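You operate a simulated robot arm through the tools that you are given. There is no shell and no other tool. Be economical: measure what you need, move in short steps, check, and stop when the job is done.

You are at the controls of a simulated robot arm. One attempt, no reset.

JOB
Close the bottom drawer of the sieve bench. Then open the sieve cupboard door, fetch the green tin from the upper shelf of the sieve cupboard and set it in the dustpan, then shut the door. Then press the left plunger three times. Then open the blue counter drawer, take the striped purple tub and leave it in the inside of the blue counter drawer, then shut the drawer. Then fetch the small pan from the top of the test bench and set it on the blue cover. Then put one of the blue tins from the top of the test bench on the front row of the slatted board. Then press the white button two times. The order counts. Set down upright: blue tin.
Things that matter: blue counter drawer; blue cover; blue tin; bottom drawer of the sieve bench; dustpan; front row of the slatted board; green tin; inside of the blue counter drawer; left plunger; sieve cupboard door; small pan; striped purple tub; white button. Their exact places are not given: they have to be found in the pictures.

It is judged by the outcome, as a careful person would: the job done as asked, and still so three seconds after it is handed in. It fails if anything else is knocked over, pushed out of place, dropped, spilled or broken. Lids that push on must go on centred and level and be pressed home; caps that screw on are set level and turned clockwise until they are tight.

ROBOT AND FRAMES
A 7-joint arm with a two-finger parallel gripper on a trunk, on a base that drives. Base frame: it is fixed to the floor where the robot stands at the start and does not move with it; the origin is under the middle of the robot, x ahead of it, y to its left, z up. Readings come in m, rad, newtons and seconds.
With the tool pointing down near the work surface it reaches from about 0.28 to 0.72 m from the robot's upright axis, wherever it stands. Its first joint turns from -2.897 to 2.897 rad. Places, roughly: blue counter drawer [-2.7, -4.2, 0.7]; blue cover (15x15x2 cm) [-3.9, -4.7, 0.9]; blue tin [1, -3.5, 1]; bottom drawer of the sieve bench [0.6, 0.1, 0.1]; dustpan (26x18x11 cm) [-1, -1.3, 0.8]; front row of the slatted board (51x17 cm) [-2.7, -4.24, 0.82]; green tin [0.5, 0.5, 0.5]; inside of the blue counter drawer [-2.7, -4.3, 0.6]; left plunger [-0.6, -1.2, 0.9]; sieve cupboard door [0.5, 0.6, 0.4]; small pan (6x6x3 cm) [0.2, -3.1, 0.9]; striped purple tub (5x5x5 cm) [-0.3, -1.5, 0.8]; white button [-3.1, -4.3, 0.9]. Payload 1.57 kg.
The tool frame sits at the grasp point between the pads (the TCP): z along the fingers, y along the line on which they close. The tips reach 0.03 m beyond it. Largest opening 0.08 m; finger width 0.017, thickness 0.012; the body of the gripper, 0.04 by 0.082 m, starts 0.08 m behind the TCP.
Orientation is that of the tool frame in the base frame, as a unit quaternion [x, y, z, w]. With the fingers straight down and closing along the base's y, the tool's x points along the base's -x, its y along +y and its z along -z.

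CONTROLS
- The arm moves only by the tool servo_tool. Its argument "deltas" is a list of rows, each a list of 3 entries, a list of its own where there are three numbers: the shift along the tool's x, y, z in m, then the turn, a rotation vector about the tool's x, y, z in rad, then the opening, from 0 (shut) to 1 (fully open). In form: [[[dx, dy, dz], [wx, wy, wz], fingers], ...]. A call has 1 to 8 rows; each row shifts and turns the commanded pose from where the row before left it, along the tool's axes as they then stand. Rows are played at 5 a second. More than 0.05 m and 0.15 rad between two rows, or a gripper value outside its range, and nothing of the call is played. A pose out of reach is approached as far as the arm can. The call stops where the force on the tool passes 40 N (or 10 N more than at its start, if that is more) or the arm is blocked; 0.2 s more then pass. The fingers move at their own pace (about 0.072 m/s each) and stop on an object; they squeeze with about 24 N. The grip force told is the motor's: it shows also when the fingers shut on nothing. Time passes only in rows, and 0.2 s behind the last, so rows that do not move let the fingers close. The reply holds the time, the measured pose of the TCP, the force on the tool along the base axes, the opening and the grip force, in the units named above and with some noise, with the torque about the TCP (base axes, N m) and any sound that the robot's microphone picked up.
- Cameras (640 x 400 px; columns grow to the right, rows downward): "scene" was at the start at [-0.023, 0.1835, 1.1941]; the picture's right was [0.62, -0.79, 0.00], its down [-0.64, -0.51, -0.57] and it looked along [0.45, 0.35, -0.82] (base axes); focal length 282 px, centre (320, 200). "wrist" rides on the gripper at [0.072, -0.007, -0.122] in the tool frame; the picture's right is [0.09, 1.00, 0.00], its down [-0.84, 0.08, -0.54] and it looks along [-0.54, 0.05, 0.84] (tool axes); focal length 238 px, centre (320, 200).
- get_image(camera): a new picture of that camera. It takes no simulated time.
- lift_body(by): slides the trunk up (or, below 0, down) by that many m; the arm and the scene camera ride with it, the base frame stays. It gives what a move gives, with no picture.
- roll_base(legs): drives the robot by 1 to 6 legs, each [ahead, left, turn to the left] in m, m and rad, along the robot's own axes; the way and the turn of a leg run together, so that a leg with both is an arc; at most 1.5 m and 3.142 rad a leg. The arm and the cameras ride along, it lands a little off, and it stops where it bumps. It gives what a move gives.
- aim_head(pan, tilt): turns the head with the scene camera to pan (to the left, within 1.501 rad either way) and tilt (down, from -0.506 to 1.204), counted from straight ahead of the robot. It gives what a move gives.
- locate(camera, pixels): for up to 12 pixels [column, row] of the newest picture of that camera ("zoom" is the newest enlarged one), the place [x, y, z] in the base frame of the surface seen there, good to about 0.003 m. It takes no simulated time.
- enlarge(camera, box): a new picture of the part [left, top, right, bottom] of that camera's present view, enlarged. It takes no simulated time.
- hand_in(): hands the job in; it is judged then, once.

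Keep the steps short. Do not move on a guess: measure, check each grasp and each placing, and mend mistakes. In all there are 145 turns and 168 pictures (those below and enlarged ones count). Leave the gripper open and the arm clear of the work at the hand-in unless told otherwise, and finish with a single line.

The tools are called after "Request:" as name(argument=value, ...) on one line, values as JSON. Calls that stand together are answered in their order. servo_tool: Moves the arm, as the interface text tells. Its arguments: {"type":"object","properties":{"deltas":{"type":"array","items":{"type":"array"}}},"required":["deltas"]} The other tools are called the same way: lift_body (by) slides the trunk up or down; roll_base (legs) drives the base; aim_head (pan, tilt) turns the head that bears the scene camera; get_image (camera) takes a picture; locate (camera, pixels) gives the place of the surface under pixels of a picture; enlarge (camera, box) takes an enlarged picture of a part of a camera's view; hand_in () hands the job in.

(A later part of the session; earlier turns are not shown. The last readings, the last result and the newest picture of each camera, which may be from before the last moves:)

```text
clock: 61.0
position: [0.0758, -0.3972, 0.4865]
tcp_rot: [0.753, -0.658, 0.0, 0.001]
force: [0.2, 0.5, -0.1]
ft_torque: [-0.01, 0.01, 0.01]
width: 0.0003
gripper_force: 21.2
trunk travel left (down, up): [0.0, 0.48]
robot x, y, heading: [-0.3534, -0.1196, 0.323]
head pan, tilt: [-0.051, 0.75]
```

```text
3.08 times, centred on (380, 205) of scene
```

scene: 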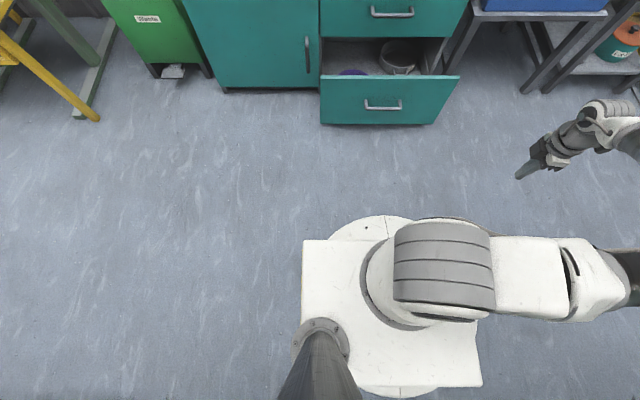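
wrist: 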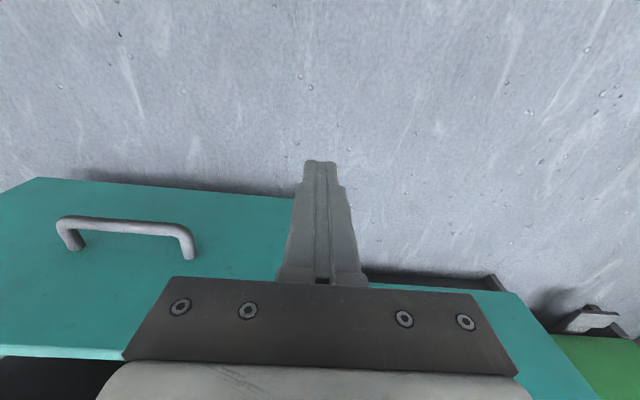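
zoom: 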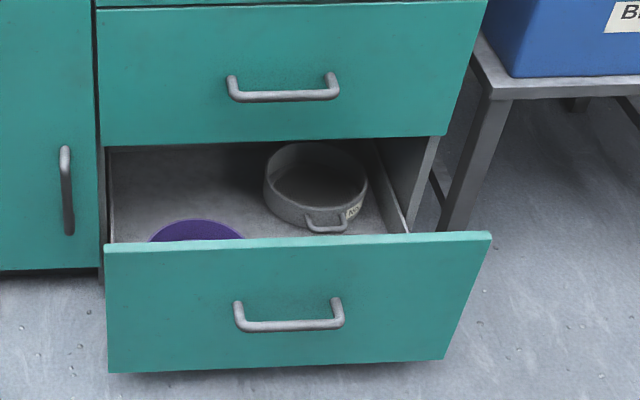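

Request:
locate(camera="zoom", pixels=[[300, 238], [300, 242], [115, 247], [480, 234], [300, 250], [290, 325], [108, 370], [340, 150], [66, 150], [68, 230], [90, 265]])

Request:
get_image(camera="scene")

Request:
locate(camera="scene", pixels=[[365, 362], [340, 380], [320, 396]])

```text
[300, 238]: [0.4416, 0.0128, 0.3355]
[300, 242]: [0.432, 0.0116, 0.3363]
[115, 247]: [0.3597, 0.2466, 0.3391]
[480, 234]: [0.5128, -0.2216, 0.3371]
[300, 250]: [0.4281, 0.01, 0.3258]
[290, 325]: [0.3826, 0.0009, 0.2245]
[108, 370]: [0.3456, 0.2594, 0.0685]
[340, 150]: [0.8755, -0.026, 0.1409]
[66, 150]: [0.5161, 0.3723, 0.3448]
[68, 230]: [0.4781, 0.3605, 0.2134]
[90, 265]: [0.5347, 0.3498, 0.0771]
```

```text
141 pictures are left
```

scene: 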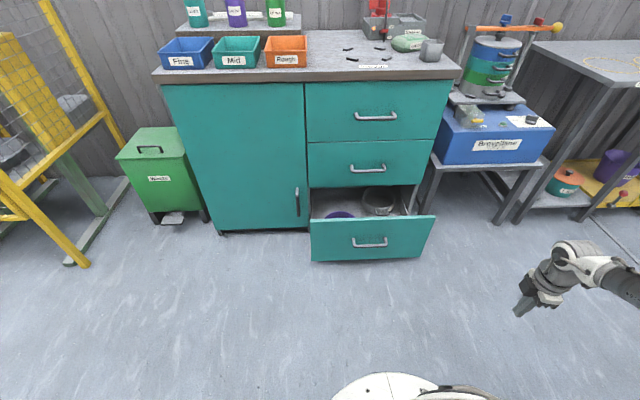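

```text
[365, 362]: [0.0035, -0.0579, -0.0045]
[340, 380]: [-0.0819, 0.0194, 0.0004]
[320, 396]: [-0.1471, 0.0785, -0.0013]
```

Measured properly, the drawer's top edge is at z 0.337, so fingertips at 0.29–0.31 do reach it. I'll turn the tool to the middle of its wrist range (reversed), bring it in front of the trunk, and push by driving.

Request:
servo_tool(deltas=[[[0, 0, 0], [0, 0, -0.14], 0], [[0, 0, 0], [0, 0, -0.14], 0], [[0, 0, 0], [0, 0, -0.14], 0], [[0, 0, 0], [0, 0, -0.14], 0], [[0, 0, 0], [0, 0, -0.14], 0], [[0, 0, 0], [0, 0, -0.14], 0], [[0, 0, 0], [0, 0, -0.14], 0], [[0, 0, 0], [0, 0, -0.14], 0]])

Request:
servo_tool(deltas=[[[0, 0, 0], [0, 0, -0.14], 0], [[0, 0, 0], [0, 0, -0.14], 0], [[0, 0, 0], [0, 0, -0.14], 0], [[0, 0, 0], [0, 0, -0.14], 0], [[0, 0, 0], [0, 0, -0.09], 0], [[0.009, -0.048, 0], [0, 0, 0], 0], [[0.009, -0.048, 0], [0, 0, 0], 0], [[0.009, -0.048, 0], [0, 0, 0], 0]])

Request:
servo_tool(deltas=[[[0.009, -0.048, 0], [0, 0, 0], 0], [[0.009, -0.048, 0], [0, 0, 0], 0], [[0.009, -0.048, 0], [0, 0, 0], 0], [[0.009, -0.048, 0], [0, 0, 0], 0], [[0.009, -0.048, 0], [0, 0, 0], 0], [[0.009, -0.03, 0], [0, 0, 0], 0]])

Request:
get_image(camera="scene")

```text
clock: 62.8
position: [0.0763, -0.3998, 0.4874]
tcp_rot: [0.988, -0.155, 0.0, 0.0]
force: [0.1, 0.1, -0.8]
ft_torque: [0.01, 0.0, -0.02]
width: 0.0
gripper_force: 21.4
trunk travel left (down, up): [0.0, 0.48]
robot x, y, heading: [-0.3521, -0.1199, 0.326]
head pan, tilt: [-0.051, 0.75]
```

```text
clock: 64.6
position: [0.0541, -0.2544, 0.4884]
tcp_rot: [0.986, 0.167, 0.0, 0.0]
force: [0.3, 0.1, -0.3]
ft_torque: [0.01, 0.02, 0.0]
width: 0.0
gripper_force: 21.7
trunk travel left (down, up): [0.0, 0.48]
robot x, y, heading: [-0.3555, -0.1224, 0.322]
head pan, tilt: [-0.051, 0.75]
```

```text
clock: 66.0
position: [0.0159, 0.0173, 0.4873]
tcp_rot: [0.986, 0.167, 0.0, 0.0]
force: [0.2, 0.1, -0.4]
ft_torque: [-0.01, 0.0, -0.02]
width: 0.0
gripper_force: 21.7
trunk travel left (down, up): [0.0, 0.48]
robot x, y, heading: [-0.3507, -0.1187, 0.324]
head pan, tilt: [-0.051, 0.75]
```

```text
140 pictures are left
```

scene: 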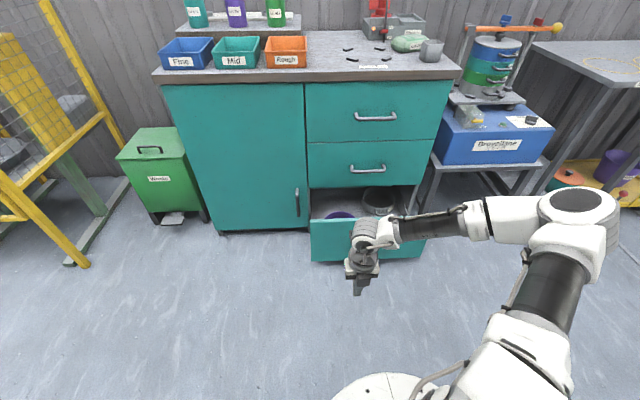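

The hand is in front of the trunk. I'll tilt it 0.36 rad forward and lower it as far as it goes, then see where the elbow sits.

Request:
servo_tool(deltas=[[[0, 0, 0], [0, 0.12, 0], 0], [[0, 0, 0], [0, 0.12, 0], 0], [[0, 0, 0], [0, 0.12, 0], 0], [[-0.014, 0, 0.0374], [0, 0, 0], 0], [[-0.014, 0, 0.0374], [0, 0, 0], 0], [[-0.014, 0, 0.0374], [0, 0, 0], 0], [[-0.01, 0, 0.028], [0, 0, 0], 0]])

Request:
get_image(camera="scene")

Request:
locate(camera="scene", pixels=[[500, 170], [520, 180], [490, 190], [510, 200], [480, 175], [440, 145], [460, 95]])

```text
clock: 67.6
position: [0.021, 0.0188, 0.3506]
tcp_rot: [0.97, 0.164, 0.177, -0.03]
force: [-0.4, 0.1, 0.1]
ft_torque: [0.0, -0.02, 0.0]
width: 0.0001
gripper_force: 21.2
out of reach, approached as far as the arm can: row 7
trunk travel left (down, up): [0.0, 0.48]
robot x, y, heading: [-0.3506, -0.1214, 0.33]
head pan, tilt: [-0.051, 0.75]
```

```text
139 pictures are left
```

scene: 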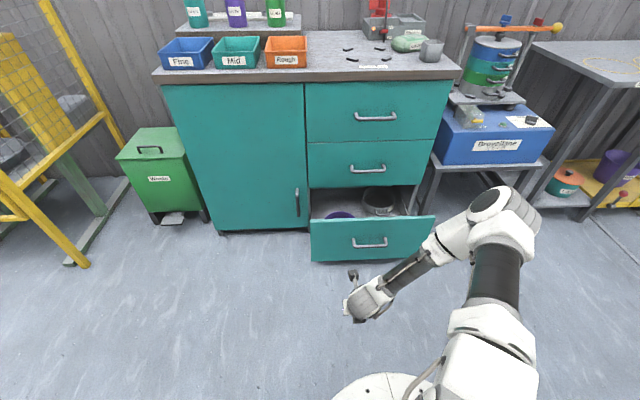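

```text
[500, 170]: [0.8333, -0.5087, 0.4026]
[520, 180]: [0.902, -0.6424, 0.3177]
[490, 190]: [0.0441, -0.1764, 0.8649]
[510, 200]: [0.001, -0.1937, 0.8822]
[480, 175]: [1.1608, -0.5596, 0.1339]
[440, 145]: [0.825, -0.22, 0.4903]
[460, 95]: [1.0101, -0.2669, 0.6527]
```

Elbow and hand are clear of the bench. I'll see if a slightly larger reach gains more depth, then drive up to the drawer.

Request:
servo_tool(deltas=[[[0.0094, 0, 0.0035], [0, -0.06, 0], 0], [[0.0094, 0, 0.0035], [0, 0, 0], 0], [[-0.009, 0, 0.0374], [0, 0, 0], 0]])

Request:
roll_base(legs=[[0.29, 0, 0]])

Request:
get_image(camera="scene")

Request:
get_image(camera="wrist")

```text
clock: 68.4
position: [0.0441, 0.0301, 0.3359]
tcp_rot: [0.975, 0.166, 0.146, -0.025]
force: [-0.1, 0.2, -0.5]
ft_torque: [-0.01, 0.0, 0.01]
width: 0.0001
gripper_force: 21.2
out of reach, approached as far as the arm can: row 3
trunk travel left (down, up): [0.0, 0.48]
robot x, y, heading: [-0.3508, -0.1187, 0.325]
head pan, tilt: [-0.051, 0.75]
```

```text
clock: 70.9
position: [0.3151, 0.1233, 0.3362]
tcp_rot: [0.975, 0.167, 0.147, -0.026]
force: [0.0, -0.1, -0.3]
ft_torque: [0.01, 0.0, -0.01]
width: 0.0003
gripper_force: 21.5
trunk travel left (down, up): [0.0, 0.48]
robot x, y, heading: [-0.0832, -0.0306, 0.331]
head pan, tilt: [-0.051, 0.75]
```

```text
138 pictures are left
```

scene: 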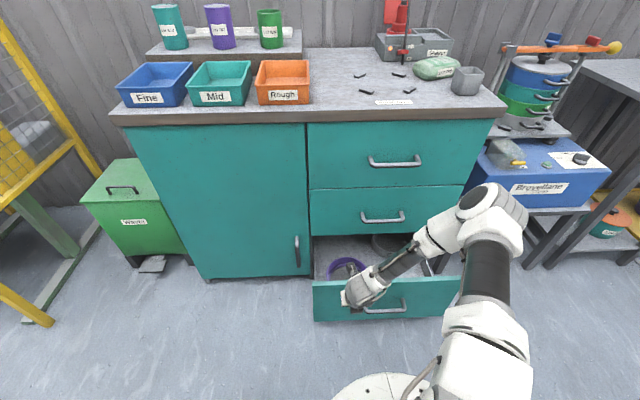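

```text
137 pictures are left
```

wrist: 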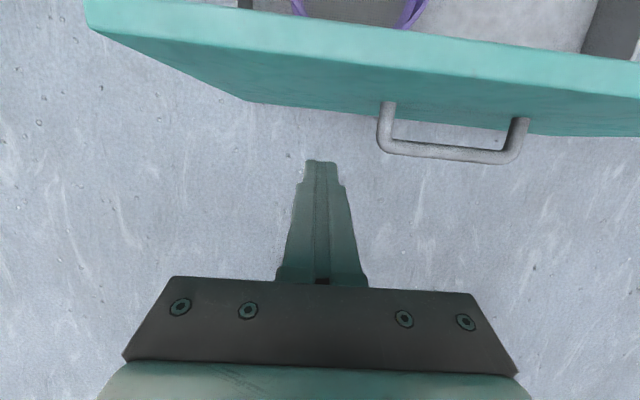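

The fingertips are below the drawer's top edge with about 5 cm to go. I'll drive forward to push.

Request:
roll_base(legs=[[0.15, 0, 0]])

Request:
get_image(camera="scene")

```text
clock: 72.5
position: [0.4578, 0.1693, 0.3356]
tcp_rot: [0.975, 0.166, 0.148, -0.025]
force: [0.2, 0.3, 0.1]
ft_torque: [0.0, 0.03, -0.01]
width: 0.0
gripper_force: 21.5
trunk travel left (down, up): [0.0, 0.48]
robot x, y, heading: [0.0572, 0.0206, 0.325]
head pan, tilt: [-0.051, 0.75]
```

```text
136 pictures are left
```

scene: 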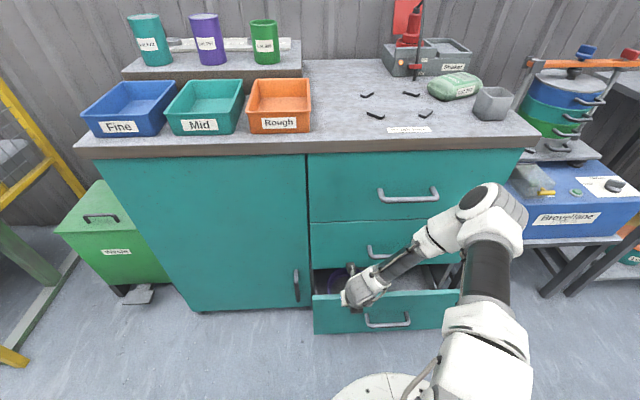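

The drawer is moving in. Before the last 11 cm I'll check the elbow's clearance to the bench-top edge.

Request:
locate(camera="scene", pixels=[[495, 186], [520, 205], [465, 200], [460, 210], [435, 235], [500, 145], [450, 148], [460, 180], [400, 318], [360, 290]])

```text
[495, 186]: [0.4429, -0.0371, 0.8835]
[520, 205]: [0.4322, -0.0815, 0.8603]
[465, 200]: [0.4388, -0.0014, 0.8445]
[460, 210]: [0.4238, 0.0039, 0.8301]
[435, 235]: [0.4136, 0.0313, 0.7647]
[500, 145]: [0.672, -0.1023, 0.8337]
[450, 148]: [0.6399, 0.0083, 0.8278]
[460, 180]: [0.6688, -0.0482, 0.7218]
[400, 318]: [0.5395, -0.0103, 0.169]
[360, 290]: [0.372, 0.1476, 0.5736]
```

There is 0.17 m of clearance at the elbow, so the last push is safe.

Request:
roll_base(legs=[[0.09, 0, 0]])

Request:
get_image(camera="scene")

Request:
locate(camera="scene", pixels=[[330, 315], [330, 255], [440, 305], [440, 250], [420, 310]])

```text
clock: 73.8
position: [0.5302, 0.1946, 0.336]
tcp_rot: [0.975, 0.167, 0.143, -0.025]
force: [0.1, 0.0, 0.4]
ft_torque: [-0.03, -0.02, 0.0]
width: 0.0002
gripper_force: 21.3
trunk travel left (down, up): [0.0, 0.48]
robot x, y, heading: [0.1366, 0.0432, 0.324]
head pan, tilt: [-0.051, 0.75]
stopped in leg 1: the force on the tool passed its limit at 71 N (the readings are from after the stop); the commanded pose is now the measured one
```

```text
135 pictures are left
```

scene: 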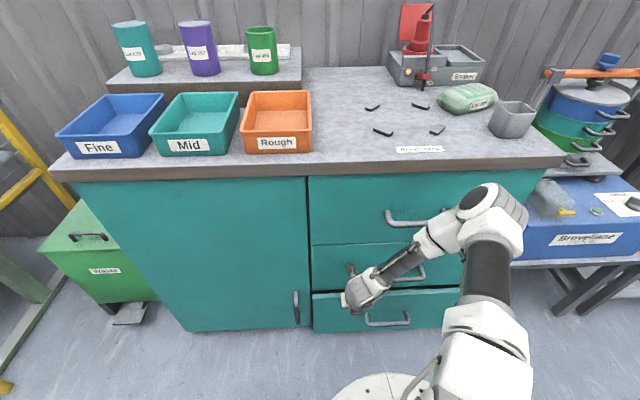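

```text
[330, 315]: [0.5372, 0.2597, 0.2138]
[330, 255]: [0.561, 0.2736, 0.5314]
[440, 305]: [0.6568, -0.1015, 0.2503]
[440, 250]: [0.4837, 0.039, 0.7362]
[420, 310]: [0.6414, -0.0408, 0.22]
```

The bottom drawer is still about 2.7 cm out. The wrist camera, which faces forward in this yaw, met the middle drawer first. I'll back off, shift right, and turn the tool round so the camera faces me.

Request:
roll_base(legs=[[-0.2, 0, 0], [0, -0.14, 0]])

Request:
servo_tool(deltas=[[[0, 0, -0.04], [0, -0.1, 0], 0], [[0, 0, -0.04], [0, -0.1, 0], 0], [[0, 0, -0.02], [0, -0.1, 0], 0], [[0, -0.04, 0], [0, 0, -0.14], 0], [[0, -0.04, 0], [0, 0, -0.14], 0], [[0, -0.04, 0], [0, 0, -0.14], 0], [[0, 0, 0], [0, 0, -0.14], 0], [[0, 0, 0], [0, 0, -0.14], 0]])

Request:
servo_tool(deltas=[[[0, 0, 0], [0, 0, -0.14], 0], [[0, 0, 0], [0, 0, -0.14], 0], [[0, 0, 0], [0, 0, -0.14], 0], [[0, 0, 0], [0, 0, -0.14], 0], [[0, 0, 0], [0, 0, -0.14], 0], [[0, 0, 0], [0, 0, -0.14], 0], [[0, 0, 0], [0, 0, -0.14], 0], [[0, 0, 0], [0, 0, -0.14], 0]])

Request:
servo_tool(deltas=[[[0, 0, 0], [0, 0, -0.14], 0], [[0, 0, 0], [0, 0, -0.14], 0], [[0, 0, 0], [0, 0, -0.14], 0], [[0, 0, 0], [0, 0, -0.14], 0], [[0, 0, 0], [0, 0, -0.14], 0], [[0, 0, 0], [0, 0, -0.14], 0], [[0, 0, 0], [0, 0, -0.14], 0], [[0, 0, 0], [0, 0, -0.14], 0]])

```text
clock: 77.0
position: [0.3809, -0.0024, 0.3359]
tcp_rot: [0.975, 0.167, 0.143, -0.025]
force: [0.7, 0.7, 0.5]
ft_torque: [0.01, -0.02, 0.0]
width: 0.0
gripper_force: 21.3
trunk travel left (down, up): [0.0, 0.48]
robot x, y, heading: [-0.0115, -0.1505, 0.328]
head pan, tilt: [-0.051, 0.75]
```

```text
clock: 78.8
position: [0.308, 0.0968, 0.4329]
tcp_rot: [0.868, 0.497, -0.004, -0.002]
force: [-0.5, 0.4, 0.9]
ft_torque: [-0.03, 0.02, -0.01]
width: 0.0001
gripper_force: 21.5
trunk travel left (down, up): [0.0, 0.48]
robot x, y, heading: [-0.0112, -0.1502, 0.328]
head pan, tilt: [-0.051, 0.75]
```

```text
clock: 80.6
position: [0.3078, 0.097, 0.4336]
tcp_rot: [0.471, 0.882, -0.003, -0.004]
force: [-0.2, 0.2, 0.1]
ft_torque: [0.0, 0.0, -0.01]
width: 0.0
gripper_force: 20.9
trunk travel left (down, up): [0.0, 0.48]
robot x, y, heading: [-0.0114, -0.1486, 0.329]
head pan, tilt: [-0.051, 0.75]
```

```text
clock: 82.4
position: [0.3087, 0.096, 0.4346]
tcp_rot: [-0.07, 0.998, -0.001, -0.004]
force: [-0.1, -0.1, -0.2]
ft_torque: [0.01, -0.02, 0.03]
width: 0.0
gripper_force: 21.1
trunk travel left (down, up): [0.0, 0.48]
robot x, y, heading: [-0.0103, -0.151, 0.329]
head pan, tilt: [-0.051, 0.75]
```

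The yaw is nearly right. I'll finish it, tilt forward 0.3 rad, lower again, and drive up.

Request:
servo_tool(deltas=[[[0, 0, 0], [0, 0, -0.1], 0], [[0, 0, 0], [0, 0, -0.09], 0], [[0, 0, 0], [0, -0.1, 0], 0], [[0, 0, 0], [0, -0.1, 0], 0], [[0, 0, 0], [0, -0.1, 0], 0], [[0.012, 0, 0.038], [0, 0, 0], 0], [[0.012, 0, 0.038], [0, 0, 0], 0], [[0.009, 0, 0.028], [0, 0, 0], 0]])

Request:
roll_base(legs=[[0.2, 0, 0]])

Request:
get_image(camera="scene")

Request:
get_image(camera="wrist")

```text
clock: 84.2
position: [0.3148, 0.0853, 0.3434]
tcp_rot: [-0.161, 0.976, 0.024, 0.142]
force: [-0.3, -0.8, 0.2]
ft_torque: [0.0, -0.01, 0.01]
width: 0.0
gripper_force: 21.6
out of reach, approached as far as the arm can: row 8
trunk travel left (down, up): [0.0, 0.48]
robot x, y, heading: [-0.0111, -0.1505, 0.332]
head pan, tilt: [-0.051, 0.75]
```

```text
clock: 86.2
position: [0.5017, 0.1471, 0.3448]
tcp_rot: [-0.159, 0.977, 0.024, 0.143]
force: [0.4, -0.1, -0.4]
ft_torque: [-0.02, 0.0, -0.01]
width: 0.0001
gripper_force: 21.7
trunk travel left (down, up): [0.0, 0.48]
robot x, y, heading: [0.1774, -0.0857, 0.324]
head pan, tilt: [-0.051, 0.75]
```

```text
134 pictures are left
```

scene: 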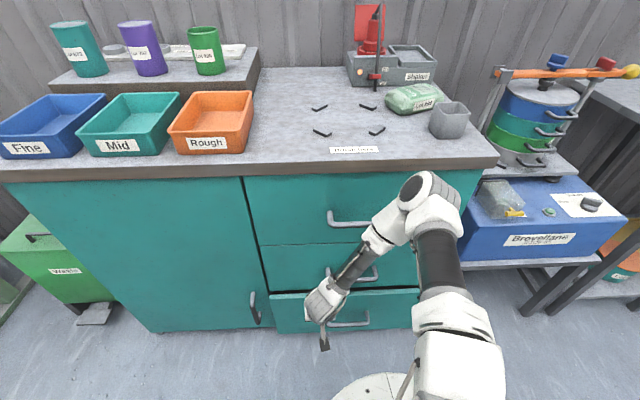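

```text
133 pictures are left
```

wrist: 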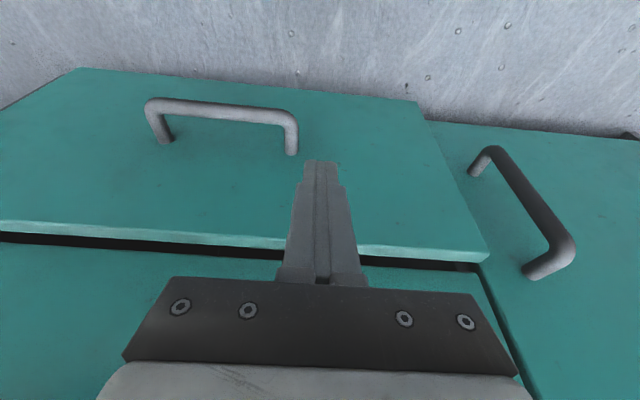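

The fingertips are in front of the drawer again. I'll push with the arm this time, since the elbow is getting near the bench edge.

Request:
servo_tool(deltas=[[[-0.0287, 0, 0.0086], [0, 0, 0], 0], [[-0.0191, 0, 0.0057], [0, 0, 0], 0], [[-0.0143, 0, 0.0043], [0, 0, 0], 0], [[-0.0143, 0, 0.0043], [0, 0, 0], 0]])

Request:
get_image(camera="wrist")

Request:
locate(camera="wrist", pixels=[[200, 180], [380, 180], [200, 290], [540, 200]])

```text
clock: 87.0
position: [0.5567, 0.1658, 0.3402]
tcp_rot: [-0.158, 0.978, 0.022, 0.133]
force: [0.4, 0.6, 0.6]
ft_torque: [0.02, 0.0, 0.01]
width: 0.0
gripper_force: 21.3
trunk travel left (down, up): [0.0, 0.48]
robot x, y, heading: [0.1776, -0.0874, 0.324]
head pan, tilt: [-0.051, 0.75]
stopped in row 4: the force on the tool passed its limit at 67 N (the readings are from after the stop); the commanded pose is now the measured one
```

```text
132 pictures are left
```

wrist: 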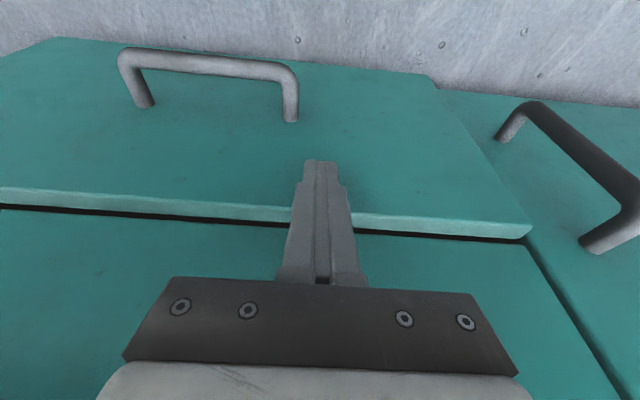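

```text
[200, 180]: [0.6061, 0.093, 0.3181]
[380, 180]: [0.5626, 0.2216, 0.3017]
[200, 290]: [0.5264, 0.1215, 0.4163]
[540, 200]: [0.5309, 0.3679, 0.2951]
```

The drawer front is still 1.6 cm proud of the door. The gripper body is catching the left end of the middle handle, so I'll back off, shift 4.5 cm left and push again.

Request:
servo_tool(deltas=[[[0.0335, 0, -0.01], [0, 0, 0], 0], [[0, 0.045, 0], [0, -0.02, 0], 0], [[-0.024, 0, 0.007], [0, 0, 0], 0], [[-0.0143, 0, 0.0043], [0, 0, 0], 0], [[-0.0096, 0, 0.003], [0, 0, 0], 0], [[-0.0096, 0, 0.003], [0, 0, 0], 0]])

Request:
get_image(camera="wrist")

Request:
locate(camera="wrist", pixels=[[200, 180], [380, 180], [150, 270], [540, 220]])

```text
clock: 88.5
position: [0.5558, 0.1985, 0.3601]
tcp_rot: [-0.166, 0.976, 0.026, 0.136]
force: [0.3, 0.1, 0.2]
ft_torque: [0.01, 0.01, -0.02]
width: 0.0
gripper_force: 21.0
out of reach, approached as far as the arm can: row 2
trunk travel left (down, up): [0.0, 0.48]
robot x, y, heading: [0.173, -0.0888, 0.327]
head pan, tilt: [-0.051, 0.75]
```

```text
131 pictures are left
```

wrist: 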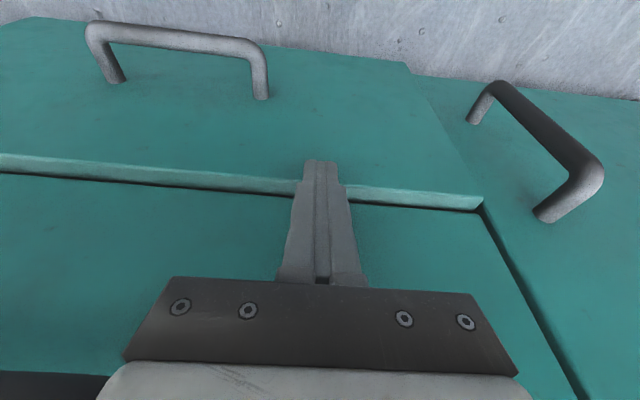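

```text
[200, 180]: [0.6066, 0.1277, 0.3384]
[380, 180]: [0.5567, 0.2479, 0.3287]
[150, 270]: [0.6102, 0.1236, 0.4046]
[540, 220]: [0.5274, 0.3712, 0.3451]
```

The tip rose to the top lip and the drawer is still about 1 cm out. I'll retract the arm a little, move the base closer, lower again and push.

Request:
servo_tool(deltas=[[[0.035, 0, -0.01], [0, 0, 0], 0], [[0.035, 0, -0.01], [0, 0, 0], 0]])

Request:
roll_base(legs=[[0.025, 0.04, 0]])

Request:
servo_tool(deltas=[[[0.005, -0.03, 0.02], [0, 0, 0], 0], [[0.008, 0, 0.025], [0, 0, 0], 0]])

Request:
get_image(camera="scene")

```text
clock: 89.0
position: [0.507, 0.1775, 0.3649]
tcp_rot: [-0.157, 0.977, 0.025, 0.143]
force: [-0.1, -1.0, 0.8]
ft_torque: [-0.01, -0.02, 0.01]
width: 0.0001
gripper_force: 21.2
trunk travel left (down, up): [0.0, 0.48]
robot x, y, heading: [0.1791, -0.0842, 0.327]
head pan, tilt: [-0.051, 0.75]
```

```text
clock: 90.0
position: [0.5143, 0.2222, 0.3636]
tcp_rot: [-0.158, 0.977, 0.025, 0.143]
force: [0.1, -0.4, -0.5]
ft_torque: [-0.01, 0.04, 0.0]
width: 0.0
gripper_force: 21.3
trunk travel left (down, up): [0.0, 0.48]
robot x, y, heading: [0.1859, -0.0437, 0.325]
head pan, tilt: [-0.051, 0.75]
```

```text
clock: 90.6
position: [0.528, 0.194, 0.3424]
tcp_rot: [-0.163, 0.975, 0.027, 0.148]
force: [0.4, 0.5, 0.1]
ft_torque: [0.05, 0.01, 0.01]
width: 0.0
gripper_force: 20.9
out of reach, approached as far as the arm can: row 2
trunk travel left (down, up): [0.0, 0.48]
robot x, y, heading: [0.1851, -0.042, 0.327]
head pan, tilt: [-0.051, 0.75]
```

```text
130 pictures are left
```

scene: 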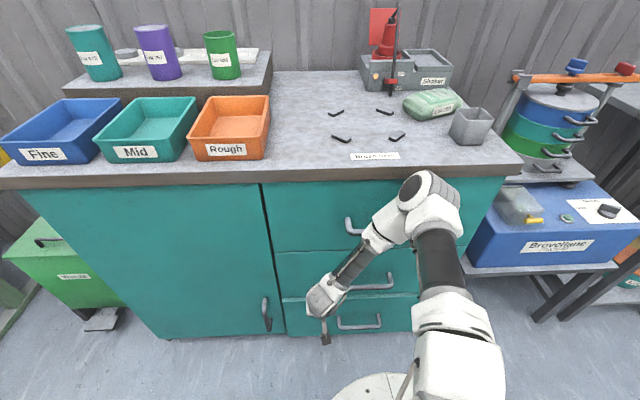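

Request:
locate(camera="scene", pixels=[[430, 176], [455, 192], [405, 195], [420, 165], [470, 165]])

Request:
servo_tool(deltas=[[[-0.0191, 0, 0.0057], [0, 0, 0], 0], [[-0.0143, 0, 0.0043], [0, 0, 0], 0]])

Request:
get_image(camera="wrist")

Request:
locate(camera="wrist", pixels=[[200, 180], [380, 180], [150, 250], [540, 220]])

```text
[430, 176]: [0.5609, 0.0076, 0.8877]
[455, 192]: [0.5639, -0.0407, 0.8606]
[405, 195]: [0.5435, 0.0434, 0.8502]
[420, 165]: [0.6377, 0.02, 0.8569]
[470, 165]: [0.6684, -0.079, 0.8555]
```

```text
clock: 91.4
position: [0.53, 0.2062, 0.34]
tcp_rot: [-0.179, 0.975, 0.031, 0.13]
force: [0.1, -0.5, 0.2]
ft_torque: [-0.01, 0.0, 0.0]
width: 0.0001
gripper_force: 21.0
trunk travel left (down, up): [0.0, 0.48]
robot x, y, heading: [0.1742, -0.0443, 0.329]
head pan, tilt: [-0.051, 0.75]
stopped in row 2: the arm was blocked; the commanded pose is now the measured one
```

```text
129 pictures are left
```

wrist: 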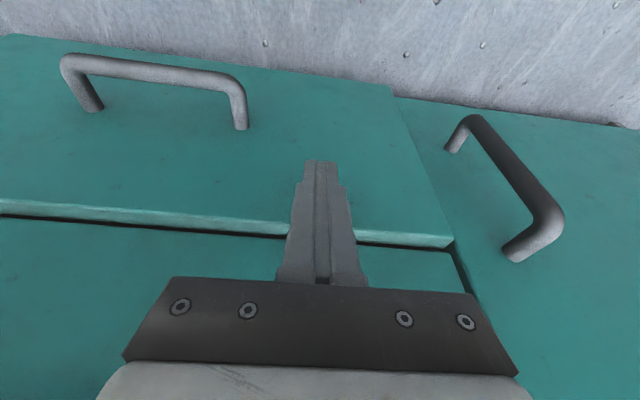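

```text
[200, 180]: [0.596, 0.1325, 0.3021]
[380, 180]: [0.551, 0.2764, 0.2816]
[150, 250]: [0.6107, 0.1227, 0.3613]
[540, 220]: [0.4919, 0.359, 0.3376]
```

The elbow touched the bench edge, so the base has to stand further left with the elbow angled away. I'll retract, shift the base left, and bring the hand straight ahead of me.

Request:
servo_tool(deltas=[[[0.035, -0.02, -0.01], [0, 0, 0], 0], [[0.02, -0.04, -0.005], [0, 0, 0], 0]])

Request:
roll_base(legs=[[-0.03, 0.13, 0]])

Request:
servo_tool(deltas=[[[0, -0.04, 0], [0, 0, 0.07], 0], [[0, -0.03, 0], [0, 0, 0.06], 0], [[0.003, 0, 0.01], [0, -0.03, 0], 0]])

Request:
get_image(camera="scene")

Request:
locate(camera="scene", pixels=[[430, 176], [455, 192], [405, 195]])

```text
clock: 92.0
position: [0.5061, 0.1317, 0.346]
tcp_rot: [-0.174, 0.976, 0.028, 0.128]
force: [-0.1, -0.7, 0.4]
ft_torque: [-0.02, -0.01, 0.0]
width: 0.0
gripper_force: 21.4
out of reach, approached as far as the arm can: row 1, 2
trunk travel left (down, up): [0.0, 0.48]
robot x, y, heading: [0.1831, -0.0485, 0.328]
head pan, tilt: [-0.051, 0.75]
```

```text
clock: 93.7
position: [0.4349, 0.2459, 0.3459]
tcp_rot: [-0.174, 0.976, 0.029, 0.126]
force: [-0.2, -0.2, 0.2]
ft_torque: [0.02, -0.02, -0.03]
width: 0.0
gripper_force: 20.5
trunk travel left (down, up): [0.0, 0.48]
robot x, y, heading: [0.1115, 0.0696, 0.323]
head pan, tilt: [-0.051, 0.75]
```

```text
clock: 94.5
position: [0.4611, 0.1806, 0.3495]
tcp_rot: [-0.109, 0.983, 0.039, 0.139]
force: [0.4, -0.1, -0.7]
ft_torque: [-0.03, 0.04, -0.01]
width: 0.0
gripper_force: 21.4
out of reach, approached as far as the arm can: row 2, 3
trunk travel left (down, up): [0.0, 0.48]
robot x, y, heading: [0.1107, 0.0673, 0.328]
head pan, tilt: [-0.051, 0.75]
```

```text
128 pictures are left
```

scene: 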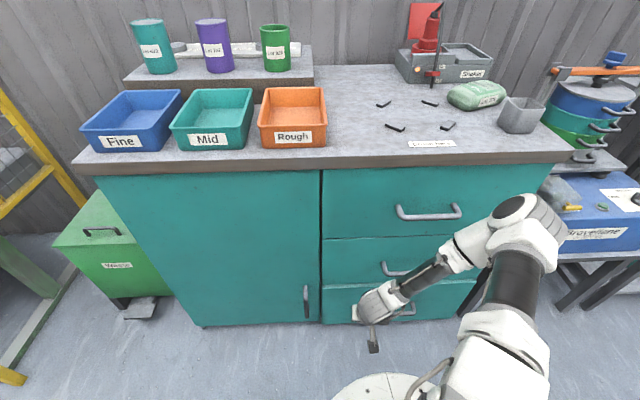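

```text
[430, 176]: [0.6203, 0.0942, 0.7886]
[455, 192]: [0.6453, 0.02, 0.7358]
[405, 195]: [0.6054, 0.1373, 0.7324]
```

Request:
servo_tool(deltas=[[[-0.0286, 0.0039, 0.0083], [0, 0, 0], 0], [[-0.0256, 0.0039, 0.015], [0, 0, 0], 0], [[-0.019, 0.003, 0.006], [0, 0, 0], 0], [[-0.0143, 0.002, 0.0043], [0, 0, 0], 0], [[-0.0096, 0.0013, 0.003], [0, 0, 0], 0], [[-0.0096, 0.0013, 0.003], [0, 0, 0], 0]])

Request:
get_image(camera="wrist")

Request:
locate(camera="wrist", pixels=[[200, 180], [380, 180], [150, 250], [540, 220]])

```text
clock: 95.8
position: [0.5602, 0.2169, 0.3432]
tcp_rot: [-0.11, 0.984, 0.038, 0.135]
force: [-2.1, -1.2, 1.5]
ft_torque: [0.16, -0.3, 0.07]
width: 0.0
gripper_force: 22.1
trunk travel left (down, up): [0.0, 0.48]
robot x, y, heading: [0.1042, 0.0683, 0.322]
head pan, tilt: [-0.051, 0.75]
stopped in row 6: the force on the tool passed its limit at 56 N (the readings are from after the stop); the commanded pose is now the measured one
```

```text
127 pictures are left
```

wrist: 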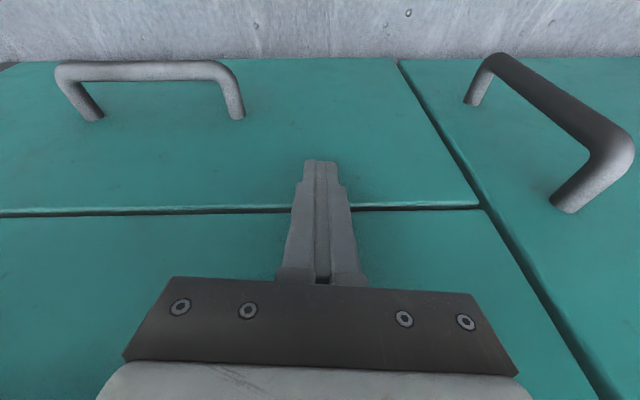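

```text
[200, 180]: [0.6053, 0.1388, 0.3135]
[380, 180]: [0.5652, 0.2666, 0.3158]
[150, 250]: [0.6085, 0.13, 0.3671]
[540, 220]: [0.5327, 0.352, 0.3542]
```

The bottom drawer is flush with the middle drawer and the door (0.618 each). Next is the door handle at the right of the wrist view: I'll back off a little and measure it.

Request:
servo_tool(deltas=[[[0.0286, 0, -0.0083], [0, 0, 0], 0.5], [[0.0286, 0, -0.0083], [0, 0, 0], 1], [[0.0286, 0.02, -0.0083], [0, 0, 0], 1], [[0, 0.045, 0], [0, 0, 0], 1]])

Request:
get_image(camera="wrist")

Request:
get_image(camera="scene")

```text
clock: 96.8
position: [0.4578, 0.2609, 0.3469]
tcp_rot: [-0.109, 0.984, 0.037, 0.135]
force: [-0.1, -0.4, 0.2]
ft_torque: [-0.01, 0.03, -0.02]
width: 0.08
gripper_force: 0.0
trunk travel left (down, up): [0.0, 0.48]
robot x, y, heading: [0.1039, 0.0683, 0.326]
head pan, tilt: [-0.051, 0.75]
```

```text
126 pictures are left
```

wrist: 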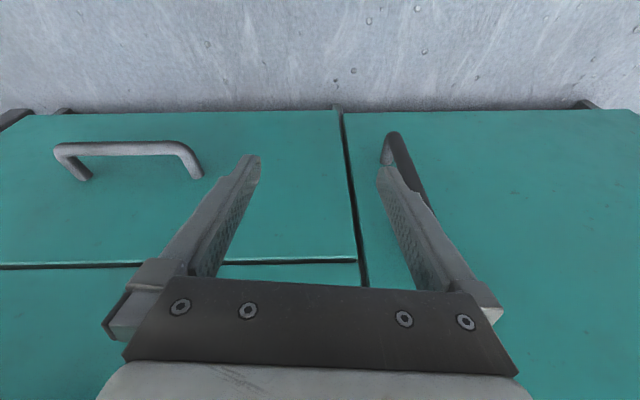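

```text
125 pictures are left
```

scene: 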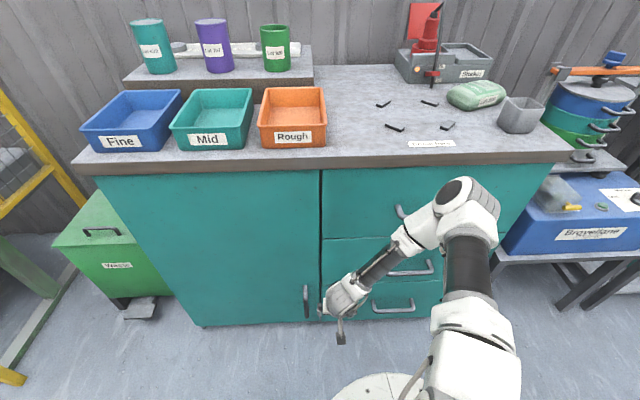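

Request:
locate(camera="wrist", pixels=[[395, 140], [403, 155], [412, 175], [424, 195], [385, 158], [450, 180], [355, 200]])

Request:
enlarge(camera="scene", box=[270, 260, 350, 340])

Request:
locate(camera="zoom", pixels=[[288, 205], [282, 240], [285, 300], [288, 350], [290, 400], [420, 350], [300, 220]])

```text
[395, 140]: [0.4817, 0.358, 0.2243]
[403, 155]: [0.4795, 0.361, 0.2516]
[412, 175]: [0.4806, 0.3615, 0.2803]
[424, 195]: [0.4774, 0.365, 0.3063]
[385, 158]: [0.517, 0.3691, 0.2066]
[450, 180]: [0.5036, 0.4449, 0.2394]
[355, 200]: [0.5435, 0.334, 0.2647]
```

```text
5.00 times, centred on (310, 300) of scene
```

zoom: 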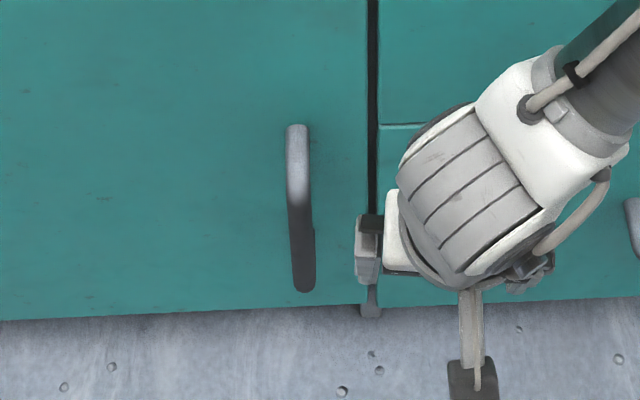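

```text
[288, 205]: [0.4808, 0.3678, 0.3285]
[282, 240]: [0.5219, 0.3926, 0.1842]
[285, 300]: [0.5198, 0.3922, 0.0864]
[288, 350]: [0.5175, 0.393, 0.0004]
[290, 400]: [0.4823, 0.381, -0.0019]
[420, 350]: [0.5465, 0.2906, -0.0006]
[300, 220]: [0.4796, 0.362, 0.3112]
```

The handle bar is vertical, its front at (0.480, 0.362), from z 0.22 to 0.345. I'll line up in front of it with the fingers open, lower, then move onto it.

Request:
servo_tool(deltas=[[[0.0048, 0.0447, 0], [0, 0.09, 0], 1], [[0.0048, 0.0447, 0], [0, 0.08, 0], 1], [[0.002, 0, 0.02], [0, 0, 0], 1]])

Request:
get_image(camera="wrist")

```text
clock: 97.6
position: [0.4346, 0.3333, 0.3472]
tcp_rot: [-0.112, 0.992, 0.029, 0.049]
force: [-0.2, 0.5, -0.2]
ft_torque: [0.01, -0.01, -0.01]
width: 0.0801
gripper_force: 0.1
out of reach, approached as far as the arm can: row 2, 3
trunk travel left (down, up): [0.0, 0.48]
robot x, y, heading: [0.1094, 0.0702, 0.323]
head pan, tilt: [-0.051, 0.75]
```

```text
123 pictures are left
```

wrist: 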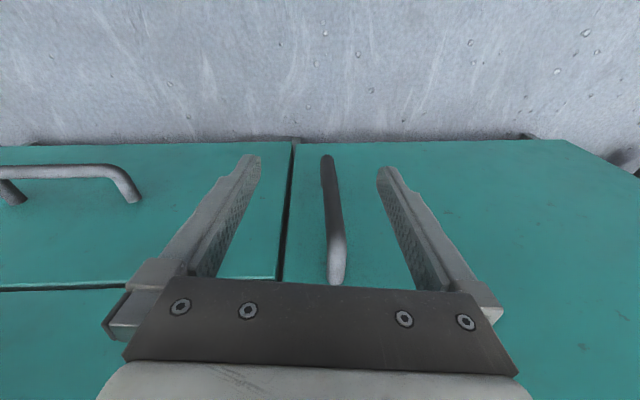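

The bar sits centred between the fingers. I'll move forward onto it and close.

Request:
servo_tool(deltas=[[[-0.029, 0.008, 0.008], [0, 0, 0], 1], [[-0.027, 0.008, 0.012], [0, 0, 0], 1]])

Request:
get_image(camera="wrist")

```text
clock: 98.2
position: [0.4873, 0.3478, 0.3484]
tcp_rot: [-0.114, 0.992, 0.028, 0.05]
force: [0.3, 0.1, 0.1]
ft_torque: [-0.01, -0.01, 0.01]
width: 0.0802
gripper_force: 0.1
out of reach, approached as far as the arm can: row 1, 2
trunk travel left (down, up): [0.0, 0.48]
robot x, y, heading: [0.1103, 0.0695, 0.326]
head pan, tilt: [-0.051, 0.75]
```

```text
122 pictures are left
```

wrist: 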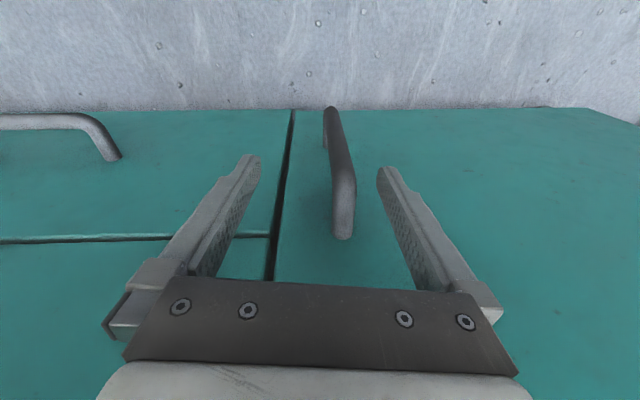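

Request:
servo_tool(deltas=[[[0.001, 0.017, 0.006], [0, 0, 0], 1], [[0, 0, 0], [0, 0, 0], 0], [[0, 0, 0], [0, 0, 0], 0], [[0, 0, 0], [0, 0, 0], 0]])

Request:
get_image(camera="wrist")

```text
clock: 99.2
position: [0.4807, 0.3623, 0.3554]
tcp_rot: [-0.116, 0.991, 0.036, 0.048]
force: [-7.3, 35.8, -13.5]
ft_torque: [0.2, -0.08, 0.43]
width: 0.0171
gripper_force: 29.2
out of reach, approached as far as the arm can: row 1
trunk travel left (down, up): [0.0, 0.48]
robot x, y, heading: [0.1095, 0.069, 0.33]
head pan, tilt: [-0.051, 0.75]
```

```text
121 pictures are left
```

wrist: 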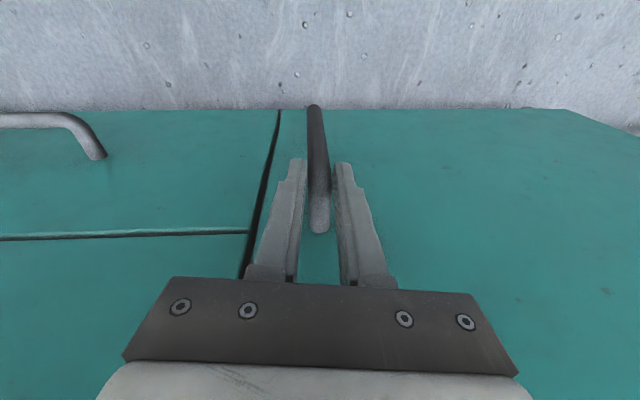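

The handle is gripped (width 0.017). I'll pull by backing the base along the door's arc, a little at a time.

Request:
roll_base(legs=[[-0.08, 0.015, 0]])

Request:
get_image(camera="scene")

```text
clock: 100.2
position: [0.4402, 0.3562, 0.3567]
tcp_rot: [-0.117, 0.991, 0.037, 0.048]
force: [-0.2, 0.8, -2.8]
ft_torque: [-0.39, 0.06, 0.09]
width: 0.0163
gripper_force: 31.8
trunk travel left (down, up): [0.0, 0.48]
robot x, y, heading: [0.0672, 0.0649, 0.327]
head pan, tilt: [-0.051, 0.75]
stopped in leg 1: the force on the tool passed its limit at 51 N (the readings are from after the stop); the commanded pose is now the measured one
```

```text
120 pictures are left
```

scene: 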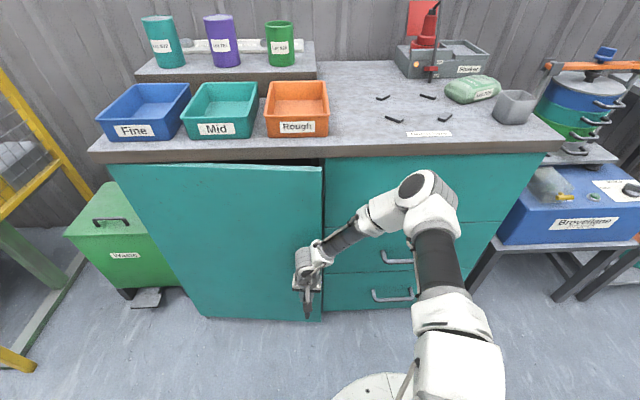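

The door is opening. I'll keep pulling along the arc.

Request:
roll_base(legs=[[-0.07, 0.018, 0]])

Request:
roll_base(legs=[[-0.06, 0.025, 0]])

Request:
get_image(camera="scene")

```text
clock: 101.4
position: [0.3671, 0.352, 0.3556]
tcp_rot: [-0.117, 0.991, 0.039, 0.047]
force: [0.9, 20.7, -14.2]
ft_torque: [0.48, 0.27, 0.01]
width: 0.0168
gripper_force: 31.5
trunk travel left (down, up): [0.0, 0.48]
robot x, y, heading: [-0.0057, 0.0575, 0.328]
head pan, tilt: [-0.051, 0.75]
```

```text
clock: 102.5
position: [0.3028, 0.3597, 0.3572]
tcp_rot: [-0.12, 0.991, 0.041, 0.047]
force: [5.0, 25.3, -20.1]
ft_torque: [0.48, 0.19, -0.02]
width: 0.0176
gripper_force: 32.5
trunk travel left (down, up): [0.0, 0.48]
robot x, y, heading: [-0.0719, 0.0593, 0.328]
head pan, tilt: [-0.051, 0.75]
```

```text
119 pictures are left
```

scene: 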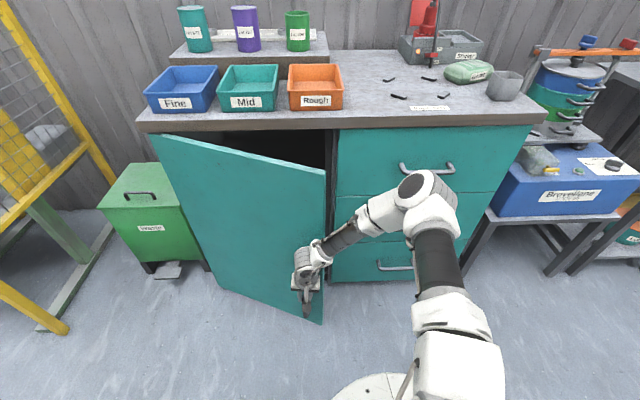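

Request:
roll_base(legs=[[-0.05, 0.04, 0]])

Request:
roll_base(legs=[[-0.05, 0.045, 0]])

Request:
roll_base(legs=[[-0.04, 0.05, 0]])

Request:
get_image(camera="scene")

```text
clock: 104.0
position: [0.2421, 0.3777, 0.3566]
tcp_rot: [-0.118, 0.991, 0.037, 0.048]
force: [-1.8, -3.5, 8.0]
ft_torque: [0.2, 0.19, -0.15]
width: 0.0182
gripper_force: 32.1
trunk travel left (down, up): [0.0, 0.48]
robot x, y, heading: [-0.1334, 0.0854, 0.328]
head pan, tilt: [-0.051, 0.75]
stopped in leg 1: the force on the tool passed its limit at 44 N (the readings are from after the stop); the commanded pose is now the measured one
```

```text
clock: 105.0
position: [0.1793, 0.4022, 0.3552]
tcp_rot: [-0.118, 0.991, 0.037, 0.046]
force: [-3.0, -4.8, 7.8]
ft_torque: [0.22, 0.23, -0.05]
width: 0.0189
gripper_force: 33.1
trunk travel left (down, up): [0.0, 0.48]
robot x, y, heading: [-0.1945, 0.1089, 0.332]
head pan, tilt: [-0.051, 0.75]
```

```text
clock: 106.0
position: [0.1515, 0.4179, 0.3551]
tcp_rot: [-0.115, 0.992, 0.035, 0.048]
force: [-1.8, -3.4, 9.5]
ft_torque: [0.16, 0.03, -0.09]
width: 0.0186
gripper_force: 33.1
trunk travel left (down, up): [0.0, 0.48]
robot x, y, heading: [-0.2233, 0.1294, 0.33]
head pan, tilt: [-0.051, 0.75]
stopped in leg 1: the robot was blocked; the commanded pose is now the measured one
```

```text
118 pictures are left
```

scene: 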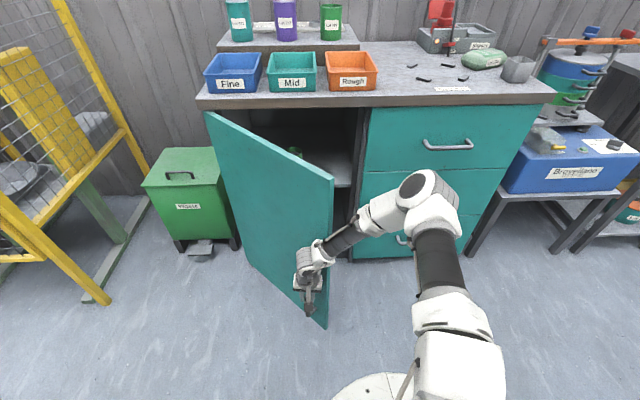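

The door is about 46° open, and something behind me blocks further backing. I'll release, raise the hand clear, and look inside the cupboard.

Request:
servo_tool(deltas=[[[0, 0, 0], [0, 0, 0], 0.55], [[0, 0, 0], [0, 0, 0], 0.55], [[0, 0, -0.03], [0, 0, 0], 0.55], [[0, 0, -0.04], [0, 0, 0], 0.55], [[0, 0, -0.045], [0, 0, 0], 0.55], [[0.03, 0, -0.035], [0, 0, 0], 0.55]])

Request:
aim_head(pan=0.1, tilt=0.45)

Request:
get_image(camera="scene")

```text
clock: 107.4
position: [0.1079, 0.3991, 0.5018]
tcp_rot: [-0.115, 0.992, 0.035, 0.047]
force: [-0.7, 0.2, 0.5]
ft_torque: [0.0, 0.0, -0.01]
width: 0.044
gripper_force: 0.0
trunk travel left (down, up): [0.0, 0.48]
robot x, y, heading: [-0.2211, 0.1282, 0.333]
head pan, tilt: [-0.051, 0.75]
```

```text
clock: 108.2
position: [0.1093, 0.4003, 0.5021]
tcp_rot: [-0.115, 0.992, 0.036, 0.048]
force: [-1.3, 0.0, -0.8]
ft_torque: [-0.01, -0.03, -0.01]
width: 0.0438
gripper_force: 0.0
trunk travel left (down, up): [0.0, 0.48]
robot x, y, heading: [-0.224, 0.1308, 0.329]
head pan, tilt: [0.099, 0.45]
```

```text
117 pictures are left
```

scene: 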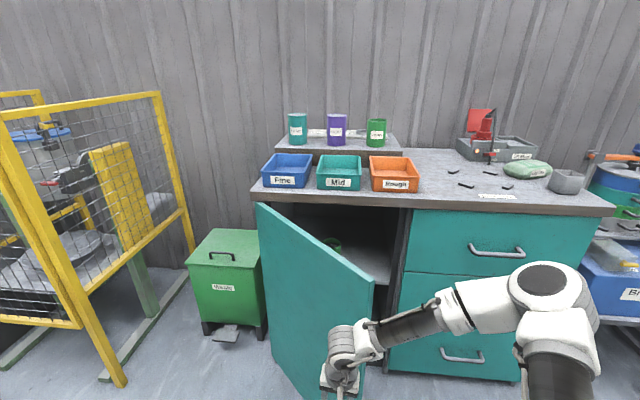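

I'll take the hand round the door's free edge to the inside and push the door wider open.

Request:
servo_tool(deltas=[[[0.045, 0, 0], [0, 0, 0], 0], [[0, -0.05, 0], [0, 0, 0], 0], [[0, -0.05, 0], [0, 0, 0], 0], [[0, -0.05, 0], [0, 0, 0], 0], [[-0.048, 0, 0], [0, 0, 0], 0], [[-0.048, 0, 0], [0, 0, 0], 0], [[-0.048, 0, 0], [0, 0, 0], 0]])

Request:
get_image(camera="scene")

```text
clock: 109.8
position: [0.2412, 0.2771, 0.5047]
tcp_rot: [-0.116, 0.991, 0.036, 0.048]
force: [0.4, 0.2, 0.7]
ft_torque: [-0.01, 0.01, 0.0]
width: 0.0001
gripper_force: 20.8
trunk travel left (down, up): [0.0, 0.48]
robot x, y, heading: [-0.2184, 0.1296, 0.325]
head pan, tilt: [0.099, 0.45]
```

```text
116 pictures are left
```

scene: 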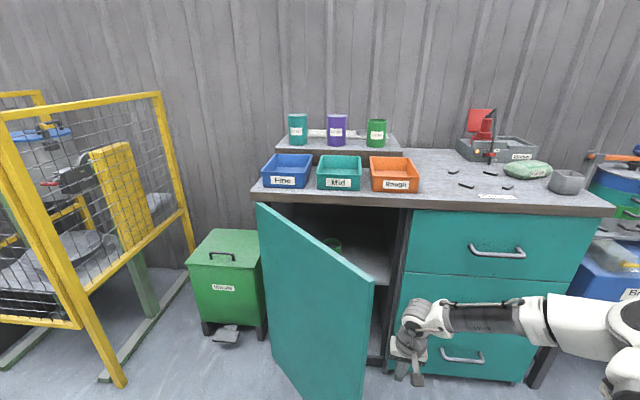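

The hand is inside now. I'll push left to swing the door wider.

Request:
servo_tool(deltas=[[[0, 0.048, 0], [0, 0, 0], 0], [[0, 0.048, 0], [0, 0, 0], 0], [[0, 0.048, 0], [0, 0, 0], 0], [[0, 0.045, 0], [0, 0, 0], 0], [[0, 0.04, 0], [0, 0, 0], 0], [[0, 0.04, 0], [0, 0, 0], 0], [[0, 0.04, 0], [0, 0, 0], 0], [[0, 0.04, 0], [0, 0, 0], 0]])

Request:
servo_tool(deltas=[[[0, 0.04, 0], [0, 0, 0], 0], [[0, 0.04, 0], [0, 0, 0], 0], [[0, 0.04, 0], [0, 0, 0], 0]])

Request:
get_image(camera="scene")

```text
clock: 110.6
position: [0.2004, 0.4079, 0.5115]
tcp_rot: [-0.117, 0.992, 0.025, 0.042]
force: [-7.7, -10.8, 5.0]
ft_torque: [1.25, -0.43, 0.68]
width: 0.0
gripper_force: 21.3
trunk travel left (down, up): [0.0, 0.48]
robot x, y, heading: [-0.2227, 0.1275, 0.327]
head pan, tilt: [0.099, 0.45]
stopped in row 4: the force on the tool passed its limit at 96 N (the readings are from after the stop); the commanded pose is now the measured one
```

```text
clock: 110.9
position: [0.197, 0.4101, 0.509]
tcp_rot: [-0.12, 0.992, 0.021, 0.039]
force: [-6.3, -10.6, 7.9]
ft_torque: [1.2, -0.34, 0.67]
width: 0.0003
gripper_force: 21.8
trunk travel left (down, up): [0.0, 0.48]
robot x, y, heading: [-0.222, 0.1304, 0.323]
head pan, tilt: [0.099, 0.45]
stopped in row 1: the force on the tool passed its limit at 72 N (the readings are from after the stop); the commanded pose is now the measured one
```

```text
115 pictures are left
```

scene: 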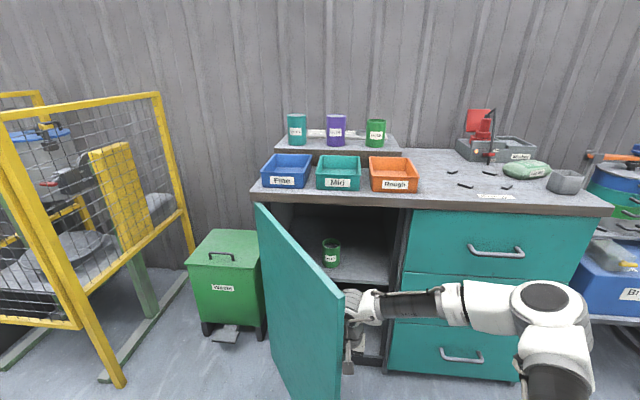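

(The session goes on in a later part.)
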